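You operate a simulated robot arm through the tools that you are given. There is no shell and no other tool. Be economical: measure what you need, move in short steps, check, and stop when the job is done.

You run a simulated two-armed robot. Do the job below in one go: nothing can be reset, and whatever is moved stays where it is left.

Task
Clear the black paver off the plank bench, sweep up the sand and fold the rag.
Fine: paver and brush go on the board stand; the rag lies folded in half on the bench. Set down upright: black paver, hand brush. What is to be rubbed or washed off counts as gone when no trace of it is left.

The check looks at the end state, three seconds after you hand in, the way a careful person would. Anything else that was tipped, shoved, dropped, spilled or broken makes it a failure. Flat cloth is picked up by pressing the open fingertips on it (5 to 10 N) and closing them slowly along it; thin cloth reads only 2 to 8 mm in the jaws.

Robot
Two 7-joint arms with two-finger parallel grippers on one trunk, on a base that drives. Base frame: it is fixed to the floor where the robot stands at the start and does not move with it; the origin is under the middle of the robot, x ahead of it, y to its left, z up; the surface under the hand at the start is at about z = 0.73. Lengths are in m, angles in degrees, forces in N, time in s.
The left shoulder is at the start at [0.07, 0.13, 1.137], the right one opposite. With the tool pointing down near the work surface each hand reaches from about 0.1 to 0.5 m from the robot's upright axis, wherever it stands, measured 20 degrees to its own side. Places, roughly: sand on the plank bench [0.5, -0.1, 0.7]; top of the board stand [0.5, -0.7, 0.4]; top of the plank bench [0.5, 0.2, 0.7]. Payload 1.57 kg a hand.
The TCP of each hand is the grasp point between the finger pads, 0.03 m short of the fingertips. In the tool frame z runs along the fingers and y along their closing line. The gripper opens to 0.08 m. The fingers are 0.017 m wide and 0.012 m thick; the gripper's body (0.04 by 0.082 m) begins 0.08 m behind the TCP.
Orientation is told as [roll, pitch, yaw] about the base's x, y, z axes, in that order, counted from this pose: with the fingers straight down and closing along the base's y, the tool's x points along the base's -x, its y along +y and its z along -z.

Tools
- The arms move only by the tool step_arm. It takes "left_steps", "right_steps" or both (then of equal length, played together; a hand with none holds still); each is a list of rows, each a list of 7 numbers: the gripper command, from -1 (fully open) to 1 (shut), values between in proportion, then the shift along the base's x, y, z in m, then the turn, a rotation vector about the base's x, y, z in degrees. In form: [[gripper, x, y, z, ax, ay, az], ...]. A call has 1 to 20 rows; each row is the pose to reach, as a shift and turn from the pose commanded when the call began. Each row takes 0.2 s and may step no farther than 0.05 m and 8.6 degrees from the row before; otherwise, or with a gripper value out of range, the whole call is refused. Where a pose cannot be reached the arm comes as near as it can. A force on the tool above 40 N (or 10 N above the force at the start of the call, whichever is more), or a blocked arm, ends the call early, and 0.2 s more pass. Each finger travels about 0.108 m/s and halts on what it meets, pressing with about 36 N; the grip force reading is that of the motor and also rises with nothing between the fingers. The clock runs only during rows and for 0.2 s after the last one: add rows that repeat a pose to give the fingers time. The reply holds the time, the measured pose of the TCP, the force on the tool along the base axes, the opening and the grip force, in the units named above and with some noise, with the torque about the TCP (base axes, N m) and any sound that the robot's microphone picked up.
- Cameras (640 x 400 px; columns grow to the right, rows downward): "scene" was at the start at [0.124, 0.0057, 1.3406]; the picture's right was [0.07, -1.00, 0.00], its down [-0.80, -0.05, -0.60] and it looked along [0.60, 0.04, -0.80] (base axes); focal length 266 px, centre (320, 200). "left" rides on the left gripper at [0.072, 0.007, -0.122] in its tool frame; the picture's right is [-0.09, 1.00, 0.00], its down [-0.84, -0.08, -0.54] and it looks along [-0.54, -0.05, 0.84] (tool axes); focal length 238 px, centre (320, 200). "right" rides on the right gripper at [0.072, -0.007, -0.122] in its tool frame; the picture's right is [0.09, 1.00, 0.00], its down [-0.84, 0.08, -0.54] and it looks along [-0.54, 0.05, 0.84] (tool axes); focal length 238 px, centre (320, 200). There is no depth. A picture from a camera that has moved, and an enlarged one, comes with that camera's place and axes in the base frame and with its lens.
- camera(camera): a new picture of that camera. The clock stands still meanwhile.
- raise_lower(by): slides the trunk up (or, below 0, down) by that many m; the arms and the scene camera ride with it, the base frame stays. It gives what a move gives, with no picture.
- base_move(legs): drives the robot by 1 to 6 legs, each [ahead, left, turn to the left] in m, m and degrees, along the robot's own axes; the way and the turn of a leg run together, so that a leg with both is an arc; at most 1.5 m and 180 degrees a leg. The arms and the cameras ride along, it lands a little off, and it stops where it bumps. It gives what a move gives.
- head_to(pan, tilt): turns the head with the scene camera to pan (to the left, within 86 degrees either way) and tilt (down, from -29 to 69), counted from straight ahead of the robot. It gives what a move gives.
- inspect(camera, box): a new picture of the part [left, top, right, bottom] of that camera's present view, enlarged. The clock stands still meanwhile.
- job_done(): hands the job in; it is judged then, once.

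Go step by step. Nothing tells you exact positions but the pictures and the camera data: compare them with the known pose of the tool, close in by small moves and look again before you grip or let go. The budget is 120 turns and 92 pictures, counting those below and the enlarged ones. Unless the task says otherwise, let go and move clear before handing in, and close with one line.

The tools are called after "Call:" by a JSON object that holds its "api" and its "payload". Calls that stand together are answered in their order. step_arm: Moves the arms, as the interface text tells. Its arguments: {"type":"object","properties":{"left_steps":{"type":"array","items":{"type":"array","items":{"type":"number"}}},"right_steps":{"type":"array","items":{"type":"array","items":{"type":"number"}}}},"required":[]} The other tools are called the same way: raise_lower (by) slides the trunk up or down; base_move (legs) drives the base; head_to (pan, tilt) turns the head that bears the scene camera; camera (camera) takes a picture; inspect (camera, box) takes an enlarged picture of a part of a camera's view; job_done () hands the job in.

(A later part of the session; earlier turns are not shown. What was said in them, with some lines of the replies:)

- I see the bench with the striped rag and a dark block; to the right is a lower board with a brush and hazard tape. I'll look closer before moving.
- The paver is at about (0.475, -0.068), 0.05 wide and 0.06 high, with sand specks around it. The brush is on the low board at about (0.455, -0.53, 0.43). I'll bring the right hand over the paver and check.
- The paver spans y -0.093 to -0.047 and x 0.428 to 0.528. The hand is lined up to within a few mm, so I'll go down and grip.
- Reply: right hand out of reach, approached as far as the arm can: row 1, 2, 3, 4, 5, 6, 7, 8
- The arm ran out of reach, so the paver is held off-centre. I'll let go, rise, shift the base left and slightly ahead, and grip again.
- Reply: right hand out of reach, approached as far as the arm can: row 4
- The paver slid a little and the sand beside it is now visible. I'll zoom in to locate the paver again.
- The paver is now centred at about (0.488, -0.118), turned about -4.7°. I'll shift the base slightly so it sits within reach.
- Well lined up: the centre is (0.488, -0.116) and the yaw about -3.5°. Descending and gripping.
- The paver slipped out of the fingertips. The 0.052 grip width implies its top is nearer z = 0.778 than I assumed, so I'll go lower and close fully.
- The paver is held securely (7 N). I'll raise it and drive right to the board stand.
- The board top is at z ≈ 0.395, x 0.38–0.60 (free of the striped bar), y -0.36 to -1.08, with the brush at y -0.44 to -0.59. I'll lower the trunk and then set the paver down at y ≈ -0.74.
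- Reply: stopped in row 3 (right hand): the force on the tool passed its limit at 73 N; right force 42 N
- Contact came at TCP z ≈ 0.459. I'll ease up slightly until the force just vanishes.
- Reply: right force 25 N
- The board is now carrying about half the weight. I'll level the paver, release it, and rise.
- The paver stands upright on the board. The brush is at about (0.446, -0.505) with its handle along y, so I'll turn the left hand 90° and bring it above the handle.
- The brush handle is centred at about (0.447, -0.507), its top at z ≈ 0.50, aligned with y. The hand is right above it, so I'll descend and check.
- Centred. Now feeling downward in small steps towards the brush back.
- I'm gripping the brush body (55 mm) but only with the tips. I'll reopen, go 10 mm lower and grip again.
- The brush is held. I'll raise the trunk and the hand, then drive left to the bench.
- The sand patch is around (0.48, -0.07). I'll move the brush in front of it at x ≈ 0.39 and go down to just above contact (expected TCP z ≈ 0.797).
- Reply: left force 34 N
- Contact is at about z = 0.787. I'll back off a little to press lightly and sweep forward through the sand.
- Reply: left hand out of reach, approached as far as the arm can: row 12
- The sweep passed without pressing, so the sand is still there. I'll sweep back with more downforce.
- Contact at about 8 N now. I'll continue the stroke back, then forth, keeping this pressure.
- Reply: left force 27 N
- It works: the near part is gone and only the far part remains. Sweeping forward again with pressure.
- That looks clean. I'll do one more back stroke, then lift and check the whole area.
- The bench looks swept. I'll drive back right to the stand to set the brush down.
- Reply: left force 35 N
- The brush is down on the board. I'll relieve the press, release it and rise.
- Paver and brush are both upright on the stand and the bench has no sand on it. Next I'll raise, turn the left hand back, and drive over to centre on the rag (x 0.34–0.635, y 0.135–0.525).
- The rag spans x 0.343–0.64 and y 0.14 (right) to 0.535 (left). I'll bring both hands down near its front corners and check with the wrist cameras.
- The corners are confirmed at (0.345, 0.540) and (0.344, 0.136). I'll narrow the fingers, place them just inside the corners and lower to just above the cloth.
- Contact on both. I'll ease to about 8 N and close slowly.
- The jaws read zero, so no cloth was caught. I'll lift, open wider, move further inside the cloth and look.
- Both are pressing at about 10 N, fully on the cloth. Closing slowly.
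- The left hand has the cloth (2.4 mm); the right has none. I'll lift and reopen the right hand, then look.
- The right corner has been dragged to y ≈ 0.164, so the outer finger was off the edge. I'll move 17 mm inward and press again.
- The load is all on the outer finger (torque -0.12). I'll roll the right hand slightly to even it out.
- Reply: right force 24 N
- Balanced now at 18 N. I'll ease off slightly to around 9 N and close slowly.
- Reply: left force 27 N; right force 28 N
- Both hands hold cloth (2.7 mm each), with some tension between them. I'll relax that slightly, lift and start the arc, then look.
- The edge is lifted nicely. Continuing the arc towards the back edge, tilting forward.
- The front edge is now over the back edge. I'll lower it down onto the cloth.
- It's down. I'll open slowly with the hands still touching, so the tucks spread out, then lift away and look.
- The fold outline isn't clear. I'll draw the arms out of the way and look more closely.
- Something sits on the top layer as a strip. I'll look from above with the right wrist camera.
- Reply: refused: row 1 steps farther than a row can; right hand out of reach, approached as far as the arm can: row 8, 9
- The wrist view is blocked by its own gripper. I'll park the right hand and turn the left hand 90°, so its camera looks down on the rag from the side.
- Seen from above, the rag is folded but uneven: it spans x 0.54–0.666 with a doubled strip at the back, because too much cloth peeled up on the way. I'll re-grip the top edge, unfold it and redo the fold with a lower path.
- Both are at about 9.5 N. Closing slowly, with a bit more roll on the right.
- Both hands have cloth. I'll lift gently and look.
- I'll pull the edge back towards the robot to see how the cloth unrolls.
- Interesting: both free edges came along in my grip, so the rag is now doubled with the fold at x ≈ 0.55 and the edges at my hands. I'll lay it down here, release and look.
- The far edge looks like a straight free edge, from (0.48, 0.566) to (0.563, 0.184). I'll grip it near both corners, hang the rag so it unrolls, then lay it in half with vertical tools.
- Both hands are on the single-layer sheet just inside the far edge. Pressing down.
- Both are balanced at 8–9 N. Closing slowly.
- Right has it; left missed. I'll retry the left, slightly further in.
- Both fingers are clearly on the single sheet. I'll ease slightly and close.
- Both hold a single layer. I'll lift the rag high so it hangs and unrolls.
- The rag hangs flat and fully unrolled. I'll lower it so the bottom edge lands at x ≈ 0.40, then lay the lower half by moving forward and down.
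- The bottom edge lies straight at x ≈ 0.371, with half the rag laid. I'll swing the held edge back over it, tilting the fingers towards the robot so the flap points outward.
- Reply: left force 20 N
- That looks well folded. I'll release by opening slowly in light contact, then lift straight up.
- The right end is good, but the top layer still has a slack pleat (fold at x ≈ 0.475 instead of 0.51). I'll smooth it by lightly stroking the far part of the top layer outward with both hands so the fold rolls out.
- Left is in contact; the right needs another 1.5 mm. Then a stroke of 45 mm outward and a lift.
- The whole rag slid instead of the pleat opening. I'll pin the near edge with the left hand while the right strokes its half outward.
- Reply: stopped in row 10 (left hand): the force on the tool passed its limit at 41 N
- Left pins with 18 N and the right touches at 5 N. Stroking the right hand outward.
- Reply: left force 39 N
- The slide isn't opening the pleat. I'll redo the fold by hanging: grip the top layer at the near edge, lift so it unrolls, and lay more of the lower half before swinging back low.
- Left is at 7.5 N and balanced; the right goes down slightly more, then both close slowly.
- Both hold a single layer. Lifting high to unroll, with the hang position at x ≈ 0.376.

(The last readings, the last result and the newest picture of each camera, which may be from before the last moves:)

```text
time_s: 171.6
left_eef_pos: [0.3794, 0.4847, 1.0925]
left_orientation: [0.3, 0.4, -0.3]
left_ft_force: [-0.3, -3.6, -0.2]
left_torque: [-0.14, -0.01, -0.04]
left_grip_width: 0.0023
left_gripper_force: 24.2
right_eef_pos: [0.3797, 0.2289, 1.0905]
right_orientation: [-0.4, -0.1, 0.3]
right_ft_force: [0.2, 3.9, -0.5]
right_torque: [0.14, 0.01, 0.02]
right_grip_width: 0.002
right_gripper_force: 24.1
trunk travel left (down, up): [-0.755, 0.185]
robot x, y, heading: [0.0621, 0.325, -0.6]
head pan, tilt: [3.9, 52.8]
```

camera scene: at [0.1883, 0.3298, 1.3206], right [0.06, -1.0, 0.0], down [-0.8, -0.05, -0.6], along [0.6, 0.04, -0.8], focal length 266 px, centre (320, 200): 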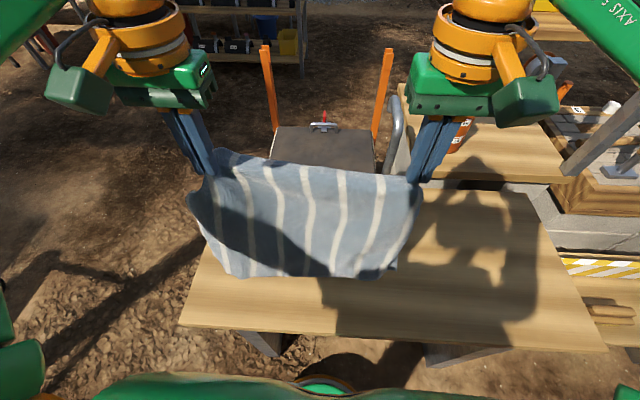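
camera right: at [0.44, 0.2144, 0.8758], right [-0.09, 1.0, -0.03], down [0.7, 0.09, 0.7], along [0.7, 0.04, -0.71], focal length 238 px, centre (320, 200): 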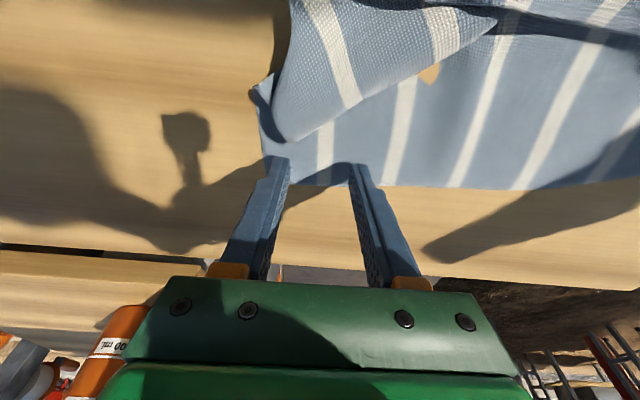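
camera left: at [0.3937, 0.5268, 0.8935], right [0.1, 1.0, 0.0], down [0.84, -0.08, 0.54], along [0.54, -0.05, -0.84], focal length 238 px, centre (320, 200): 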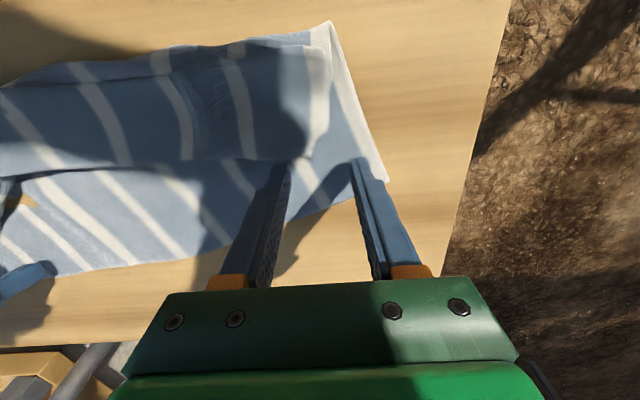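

The rag is hanging taut. Laying the lower half, further this time.

Call:
{"api": "step_arm", "payload": {"left_steps": [[1, 0, 0, -0.03, 0, 0, 0], [1, 0, 0, -0.045, 0, 0, 0], [1, 0, 0, -0.055, 0, 0, 0], [1, 0.005, 0, -0.065, 0, 0, 0], [1, 0.015, 0, -0.075, 0, 0, 0], [1, 0.03, 0, -0.09, 0, 0, 0], [1, 0.045, 0, -0.105, 0, 0, 0], [1, 0.06, 0, -0.12, 0, 0, 0], [1, 0.075, 0, -0.135, 0, 0, 0], [1, 0.09, 0, -0.15, 0, 0, 0], [1, 0.105, 0, -0.165, 0, 0, 0], [1, 0.12, 0, -0.18, 0, 0, 0], [1, 0.133, 0, -0.195, 0, -2, 0], [1, 0.143, 0, -0.21, 0, -4, 0], [1, 0.152, 0, -0.225, 0, -6, 0], [1, 0.158, 0, -0.238, 0, -8, 0], [1, 0.158, 0, -0.238, 0, -8, 0]], "right_steps": [[1, 0, 0, -0.03, 0, 0, 0], [1, 0, 0, -0.045, 0, 0, 0], [1, 0, 0, -0.055, 0, 0, 0], [1, 0.005, 0, -0.065, 0, 0, 0], [1, 0.015, 0, -0.075, 0, 0, 0], [1, 0.03, 0, -0.09, 0, 0, 0], [1, 0.045, 0, -0.105, 0, 0, 0], [1, 0.06, 0, -0.12, 0, 0, 0], [1, 0.075, 0, -0.135, 0, 0, 0], [1, 0.09, 0, -0.15, 0, 0, 0], [1, 0.105, 0, -0.165, 0, 0, 0], [1, 0.12, 0, -0.18, 0, 0, 0], [1, 0.133, 0, -0.195, 0, -2, 0], [1, 0.143, 0, -0.21, 0, -4, 0], [1, 0.152, 0, -0.225, 0, -6, 0], [1, 0.158, 0, -0.238, 0, -8, 0], [1, 0.158, 0, -0.238, 0, -8, 0]]}}

Call:
{"api": "inspect", "payload": {"camera": "scene", "box": [180, 150, 480, 350]}}

```text
time_s: 175.2
left_eef_pos: [0.5383, 0.4841, 0.8525]
left_orientation: [0.5, -7.6, -0.3]
left_ft_force: [-0.9, -3.5, -0.3]
left_torque: [-0.11, -0.02, -0.06]
left_grip_width: 0.0025
left_gripper_force: 24.0
right_eef_pos: [0.5369, 0.2288, 0.8536]
right_orientation: [-0.3, -8.1, 0.3]
right_ft_force: [0.5, 2.7, 0.0]
right_torque: [0.12, 0.0, 0.03]
right_grip_width: 0.0019
right_gripper_force: 23.4
trunk travel left (down, up): [-0.755, 0.185]
robot x, y, heading: [0.0619, 0.3281, -0.3]
head pan, tilt: [3.9, 52.8]
```

```text
2.00 times, centred on (330, 250) of scene
camera zoom: at [0.188, 0.3298, 1.3206], right [0.06, -1.0, 0.0], down [-0.8, -0.05, -0.6], along [0.6, 0.04, -0.8], focal length 532 px, centre (300, 100)
```

zoom: 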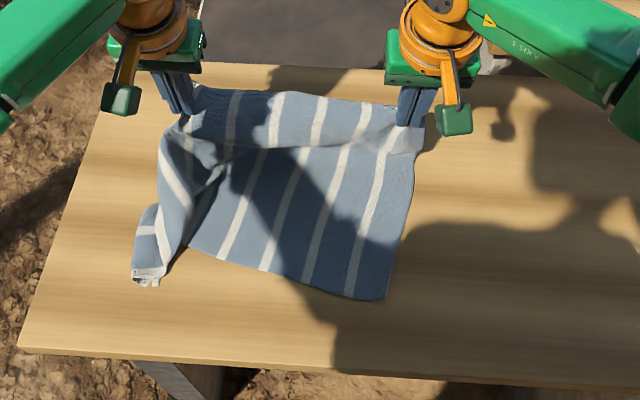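

The left side hangs bunched, but the right is fine and the bottom edge is at x ≈ 0.37. I'll swing the top back over it now (shifted 2 cm left to match the corners), and stretch the left end outward afterwards.

Call:
{"api": "step_arm", "payload": {"left_steps": [[1, -0.013, 0.002, 0.002, 0, 8, 0], [1, -0.035, 0.005, -0.001, 0, 8, 0], [1, -0.055, 0.008, -0.008, 0, 14, 0], [1, -0.075, 0.011, -0.019, 0, 20, 0], [1, -0.093, 0.014, -0.0325, 0, 26, 0], [1, -0.1093, 0.017, -0.049, 0, 33, 0], [1, -0.1253, 0.02, -0.064, 0, 33, 0], [1, -0.1343, 0.02, -0.074, 0, 33, 0], [1, -0.1363, 0.02, -0.081, 0, 33, 0], [1, -0.1333, 0.02, -0.086, 0, 33, 0], [1, -0.1303, 0.02, -0.088, 0, 33, 0], [1, -0.1303, 0.02, -0.088, 0, 33, 0]], "right_steps": [[1, -0.013, 0.002, 0.002, 0, 8, 0], [1, -0.035, 0.005, -0.001, 0, 8, 0], [1, -0.055, 0.008, -0.008, 0, 14, 0], [1, -0.075, 0.011, -0.019, 0, 20, 0], [1, -0.093, 0.014, -0.0325, 0, 26, 0], [1, -0.1093, 0.017, -0.049, 0, 33, 0], [1, -0.1253, 0.02, -0.064, 0, 33, 0], [1, -0.1343, 0.02, -0.074, 0, 33, 0], [1, -0.1363, 0.02, -0.081, 0, 33, 0], [1, -0.1333, 0.02, -0.086, 0, 33, 0], [1, -0.1303, 0.02, -0.088, 0, 33, 0], [1, -0.1303, 0.02, -0.088, 0, 33, 0]]}}

```text
time_s: 177.8
left_eef_pos: [0.4045, 0.5051, 0.7678]
left_orientation: [0.1, 25.2, -0.4]
left_ft_force: [-3.4, -3.9, 13.7]
left_torque: [-0.17, 0.03, -0.03]
left_grip_width: 0.0023
left_gripper_force: 23.9
right_eef_pos: [0.4039, 0.2497, 0.7677]
right_orientation: [0.0, 24.7, 0.4]
right_ft_force: [-0.6, 4.6, 5.1]
right_torque: [0.14, 0.01, -0.05]
right_grip_width: 0.0023
right_gripper_force: 23.6
trunk travel left (down, up): [-0.755, 0.185]
robot x, y, heading: [0.0672, 0.3259, -0.3]
head pan, tilt: [3.9, 52.8]
```

It's down. Left hand: release in contact, then move to the left end, press, and draw it outward while the right hand stays as a pin.

Call:
{"api": "step_arm", "payload": {"left_steps": [[0.8, 0, 0, 0.0005, 0, 0, 0], [0.6, 0, 0, 0.0005, 0, 0, 0], [0.4, 0, 0, 0.0005, 0, 0, 0], [0.2, 0, 0, 0.0005, 0, 0, 0], [0, 0, 0, 0.0005, 0, 0, 0], [0, 0, 0, 0.0005, 0, 0, 0], [0, 0.003, 0, 0.015, 0, 0, 0], [0, 0.01, 0, 0.04, 0, -6, 0], [0, 0.012, 0.015, 0.05, 0, -13, 0], [0, 0.015, 0.028, 0.05, 0, -20, 0], [0, 0.017, 0.028, 0.03, 0, -25, 0], [0, 0.017, 0.028, 0.01, 0, -25, 0], [0, 0.017, 0.028, 0.003, 0, -25, 0], [0, 0.017, 0.028, 0, 0, -25, 0]], "right_steps": [[1, 0, 0, -0.0005, 0, 0, 0], [1, 0, 0, -0.001, 0, 0, 0], [1, 0, 0, -0.001, 0, 0, 0], [1, 0, 0, -0.001, 0, 0, 0], [1, 0, 0, -0.001, 0, 0, 0], [1, 0, 0, -0.001, 0, 0, 0], [1, 0, 0, -0.001, 0, 0, 0], [1, 0, 0, -0.001, 0, 0, 0], [1, 0, 0, -0.001, 0, 0, 0], [1, 0, 0, -0.001, 0, 0, 0], [1, 0, 0, -0.001, 0, 0, 0], [1, 0, 0, -0.001, 0, 0, 0], [1, 0, 0, -0.001, 0, 0, 0], [1, 0, 0, -0.001, 0, 0, 0]]}}

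```text
time_s: 180.8
left_eef_pos: [0.4202, 0.5335, 0.7671]
left_orientation: [0.4, 0.0, -0.4]
left_ft_force: [-1.2, 1.2, 8.8]
left_torque: [-0.19, 0.08, -0.02]
left_grip_width: 0.039
left_gripper_force: 0.1
right_eef_pos: [0.4032, 0.2497, 0.7668]
right_orientation: [-0.2, 24.7, 0.3]
right_ft_force: [0.7, -1.6, 10.4]
right_torque: [-0.02, 0.03, 0.05]
right_grip_width: 0.0021
right_gripper_force: 23.4
trunk travel left (down, up): [-0.755, 0.185]
robot x, y, heading: [0.0653, 0.3233, -0.3]
head pan, tilt: [3.9, 52.8]
```

Left presses at 9 N. Drawing it outward slowly.

Call:
{"api": "step_arm", "payload": {"left_steps": [[0, 0, 0.006, -0.0005, 0, 0, 0], [0, 0, 0.012, -0.001, 0, 0, 0], [0, 0, 0.018, -0.0015, 0, 0, 0], [0, 0, 0.024, -0.002, 0, 0, 0], [0, 0, 0.03, -0.0025, 0, 0, 0], [0, 0, 0.036, -0.003, 0, 0, 0], [0, 0, 0.042, -0.003, 0, 0, 0], [0, 0, 0.048, -0.003, 0, 0, 0], [0, 0, 0.05, -0.003, 0, 0, 0]]}}

```text
time_s: 182.8
left_eef_pos: [0.4218, 0.5827, 0.7634]
left_orientation: [0.4, 0.2, -0.2]
left_ft_force: [0.4, -1.6, 3.6]
left_torque: [-0.16, 0.01, 0.01]
left_grip_width: 0.0412
left_gripper_force: 0.8
right_eef_pos: [0.4053, 0.2489, 0.7659]
right_orientation: [-0.1, 24.8, 0.2]
right_ft_force: [-0.9, 1.0, 13.1]
right_torque: [0.05, 0.08, -0.02]
right_grip_width: 0.002
right_gripper_force: 23.8
trunk travel left (down, up): [-0.755, 0.185]
robot x, y, heading: [0.0625, 0.3266, -0.4]
head pan, tilt: [3.9, 52.8]
```

Now the same further back, at x ≈ 0.475.

Call:
{"api": "step_arm", "payload": {"left_steps": [[0, 0, 0, 0.02, 0, 0, 0], [0, 0.02, -0.02, 0.03, 0, 0, 0], [0, 0.045, -0.05, 0.03, 0, 0, 0], [0, 0.053, -0.055, 0.015, 0, 0, 0], [0, 0.053, -0.055, 0.006, 0, 0, 0], [0, 0.053, -0.055, 0.002, 0, 0, 0], [0, 0.053, -0.049, 0.0005, 0, 0, 0], [0, 0.053, -0.042, -0.0005, 0, 0, 0], [0, 0.053, -0.035, -0.001, 0, 0, 0], [0, 0.053, -0.028, -0.001, 0, 0, 0], [0, 0.053, -0.021, -0.001, 0, 0, 0], [0, 0.053, -0.014, -0.001, 0, 0, 0], [0, 0.053, -0.008, -0.001, 0, 0, 0], [0, 0.053, -0.008, 0.02, 0, 0, 0], [0, 0.02, 0.02, 0.06, 0, 0, 0], [0, -0.02, 0.04, 0.1, 0, 0, 0], [0, -0.05, 0.06, 0.13, 0, 0, 0]], "right_steps": [[1, 0, 0, 0, 0, 0, 0], [1, 0, 0, 0, 0, 0, 0], [1, 0, 0, 0, 0, 0, 0], [1, 0, 0, 0, 0, 0, 0], [1, 0, 0, 0, 0, 0, 0], [1, 0, 0, 0, 0, 0, 0], [1, 0, 0, 0, 0, 0, 0], [1, 0, 0, 0, 0, 0, 0], [1, 0, 0, 0, 0, 0, 0], [1, 0, 0, 0, 0, 0, 0], [0.7, 0, 0, 0, 0, 0, 0], [0.4, 0, 0, 0, 0, 0, 0], [0, 0, 0, 0, 0, 0, 0], [0, 0.003, 0, 0.015, 0, 0, 0], [0, 0.01, 0, 0.05, 0, -6, 0], [0, 0.0, -0.03, 0.09, 0, -12, 0], [0, -0.02, -0.07, 0.12, 0, -18, 0]]}}

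Call:
{"api": "inspect", "payload": {"camera": "scene", "box": [195, 205, 425, 335]}}

```text
refused: row 15 steps farther than a row can; nothing moved
```

```text
2.78 times, centred on (310, 270) of scene
camera zoom: at [0.1848, 0.3297, 1.321], right [0.06, -1.0, 0.0], down [-0.79, -0.05, -0.61], along [0.6, 0.04, -0.8], focal length 740 px, centre (348, 5)
```

zoom: 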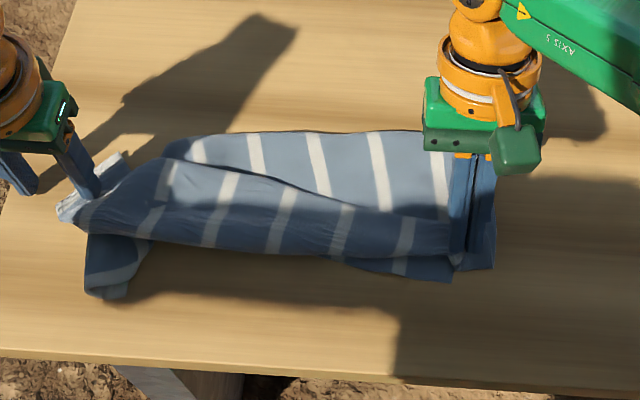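

I have no pictures left. The fold is in place, but the left end is still wrinkled. I'll pin the left end and draw the gripped right end outward to stretch it flat.

Call:
{"api": "step_arm", "payload": {"left_steps": [[0, 0, 0, -0.001, 0, 0, 0], [0, 0, 0, -0.0018, 0, 0, 0], [0, 0, 0, -0.0018, 0, 0, 0], [0, 0, 0, -0.0018, 0, 0, 0], [0, 0, 0, -0.0018, 0, 0, 0], [0, 0, 0, -0.0018, 0, 0, 0], [0, 0, 0, -0.0018, 0, 0, 0], [0, 0, 0, -0.0018, 0, 0, 0], [0, 0, 0, -0.0018, 0, 0, 0], [0, 0, 0, -0.0018, 0, 0, 0]], "right_steps": [[1, 0, 0, 0, 0, 0, 0], [1, 0, 0, 0, 0, 0, 0], [1, -0.002, -0.006, 0, 0, 0, 0], [1, -0.004, -0.012, 0, 0, 0, 0], [1, -0.006, -0.018, 0, 0, 0, 0], [1, -0.008, -0.024, 0, 0, 0, 0], [1, -0.01, -0.03, 0, 0, 0, 0], [1, -0.012, -0.036, 0, 0, 0, 0], [1, -0.014, -0.042, 0, 0, 0, 0], [1, -0.016, -0.048, 0, 0, 0, 0]]}}

```text
time_s: 185.0
left_eef_pos: [0.421, 0.5853, 0.7607]
left_orientation: [0.6, 0.5, -0.3]
left_ft_force: [-0.9, -0.9, 0.1]
left_torque: [0.01, 0.03, 0.0]
left_grip_width: 0.0402
left_gripper_force: 0.1
right_eef_pos: [0.3897, 0.1992, 0.7649]
right_orientation: [-0.6, 24.9, 0.1]
right_ft_force: [-0.2, -0.8, 7.2]
right_torque: [-0.04, 0.0, 0.01]
right_grip_width: 0.0022
right_gripper_force: 23.6
trunk travel left (down, up): [-0.755, 0.185]
robot x, y, heading: [0.0639, 0.3243, -0.4]
head pan, tilt: [3.9, 52.8]
```

Call:
{"api": "step_arm", "payload": {"left_steps": [[0, 0, 0, 0.02, 0, 0, 0], [0, -0.02, -0.03, 0.03, 0, 0, 0], [0, -0.04, -0.065, 0.03, 0, 0, 0], [0, -0.046, -0.095, 0.025, 0, 0, 0], [0, -0.046, -0.095, 0.01, 0, 0, 0], [0, -0.046, -0.095, 0.005, 0, 0, 0], [0, -0.046, -0.095, 0.002, 0, 0, 0], [0, -0.046, -0.095, 0.002, 0, 0, 0]]}}

```text
time_s: 186.8
left_eef_pos: [0.3759, 0.4869, 0.7665]
left_orientation: [0.3, 0.2, -0.3]
left_ft_force: [1.1, 0.3, 14.3]
left_torque: [-0.38, -0.09, 0.02]
left_grip_width: 0.0395
left_gripper_force: 0.1
right_eef_pos: [0.3894, 0.2008, 0.7665]
right_orientation: [-0.1, 24.7, 0.4]
right_ft_force: [0.0, -0.2, 0.7]
right_torque: [-0.02, 0.01, -0.01]
right_grip_width: 0.0021
right_gripper_force: 23.9
trunk travel left (down, up): [-0.755, 0.185]
robot x, y, heading: [0.0645, 0.3249, -0.3]
head pan, tilt: [3.9, 52.8]
```

On cloth at 14 N. I'll draw this tail outward and slightly back, with the right hand pressing as a pin.

Call:
{"api": "step_arm", "payload": {"left_steps": [[0, 0, 0, 0, 0, 0, 0], [0, 0.001, 0.007, -0.0003, 0, 0, 0], [0, 0.003, 0.014, -0.0006, 0, 0, 0], [0, 0.005, 0.021, -0.001, 0, 0, 0], [0, 0.007, 0.028, -0.0014, 0, 0, 0], [0, 0.009, 0.035, -0.0018, 0, 0, 0], [0, 0.011, 0.042, -0.0022, 0, 0, 0], [0, 0.013, 0.049, -0.0026, 0, 0, 0], [0, 0.015, 0.056, -0.003, 0, 0, 0], [0, 0.017, 0.063, -0.003, 0, 0, 0]], "right_steps": [[1, 0, 0, -0.002, 0, 0, 0], [1, 0, 0, -0.002, 0, 0, 0], [1, 0, 0, -0.002, 0, 0, 0], [1, 0, 0, -0.002, 0, 0, 0], [1, 0, 0, -0.002, 0, 0, 0], [1, 0, 0, -0.002, 0, 0, 0], [1, 0, 0, -0.002, 0, 0, 0], [1, 0, 0, -0.002, 0, 0, 0], [1, 0, 0, -0.002, 0, 0, 0], [1, 0, 0, -0.002, 0, 0, 0]]}}

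```text
time_s: 189.0
left_eef_pos: [0.394, 0.5446, 0.7653]
left_orientation: [0.1, -0.2, -0.4]
left_ft_force: [-3.7, -4.6, 30.3]
left_torque: [-1.02, -0.02, -0.16]
left_grip_width: 0.0439
left_gripper_force: 2.6
right_eef_pos: [0.3873, 0.1995, 0.7656]
right_orientation: [0.1, 24.6, 0.4]
right_ft_force: [0.1, 0.0, 3.2]
right_torque: [0.01, -0.05, -0.01]
right_grip_width: 0.0022
right_gripper_force: 23.8
trunk travel left (down, up): [-0.755, 0.185]
robot x, y, heading: [0.065, 0.3259, -0.4]
head pan, tilt: [3.9, 52.8]
stopped in row 10 (left hand): the force on the tool passed its limit at 41 N (the readings are from after the stop); the commanded pose is now the measured one
```

I can't see the rag any more, so further handling could do more harm than good. I'll release both hands, lift straight up and move clear.

Call:
{"api": "step_arm", "payload": {"left_steps": [[0, 0, 0, 0.002, 0, 0, 0], [0, 0, 0, 0.004, 0, 0, 0], [0, 0, 0, 0.006, 0, 0, 0], [0, 0, 0, 0.008, 0, 0, 0], [0, 0, 0, 0.02, 0, 0, 0], [0, 0, 0, 0.04, 0, 0, 0], [0, 0, 0, 0.06, 0, 0, 0], [0, 0, 0.02, 0.1, 0, 0, 0], [0, -0.01, 0.04, 0.14, 0, 0, 0], [0, -0.02, 0.06, 0.17, 0, 0, 0]], "right_steps": [[0.8, 0, 0, 0, 0, 0, 0], [0.5, 0, 0, 0, 0, 0, 0], [0.2, 0, 0, 0, 0, 0, 0], [0, 0, 0, 0, 0, 0, 0], [0, 0.003, 0, 0.012, 0, 0, 0], [0, 0.01, 0, 0.04, 0, 0, 0], [0, 0.015, 0, 0.07, 0, 0, 0], [0, 0.015, -0.02, 0.11, 0, -5, 0], [0, 0.01, -0.04, 0.15, 0, -10, 0], [0, 0, -0.06, 0.17, 0, -15, 0]]}}

```text
time_s: 191.2
left_eef_pos: [0.372, 0.6082, 0.9322]
left_orientation: [0.3, 0.2, -0.4]
left_ft_force: [-1.1, -0.4, -0.3]
left_torque: [-0.01, 0.0, -0.03]
left_grip_width: 0.0401
left_gripper_force: 0.1
right_eef_pos: [0.3915, 0.1418, 0.9324]
right_orientation: [-0.3, 9.8, 0.2]
right_ft_force: [-0.1, -0.1, 0.0]
right_torque: [0.01, 0.03, 0.03]
right_grip_width: 0.04
right_gripper_force: 0.1
trunk travel left (down, up): [-0.755, 0.185]
robot x, y, heading: [0.0628, 0.321, -0.1]
head pan, tilt: [3.9, 52.8]
```

Both hands are clear of the bench. Paver and brush stand on the board and the sand is gone; the rag is folded over, though its left end was still uneven in my last picture. Handing in.

Call:
{"api": "job_done", "payload": {}}

```text
The job is handed in.
```

The job is handed in, but the rag probably isn't a clean fold in half, so the check may fail on it. The black paver and the hand brush stand upright on the board stand, and I saw no sand left on the bench. The rag lies doubled over on the bench, but its left end was bunched and uneven in my last picture. I had no pictures left after that, so I couldn't see whether my last attempts to straighten it worked.
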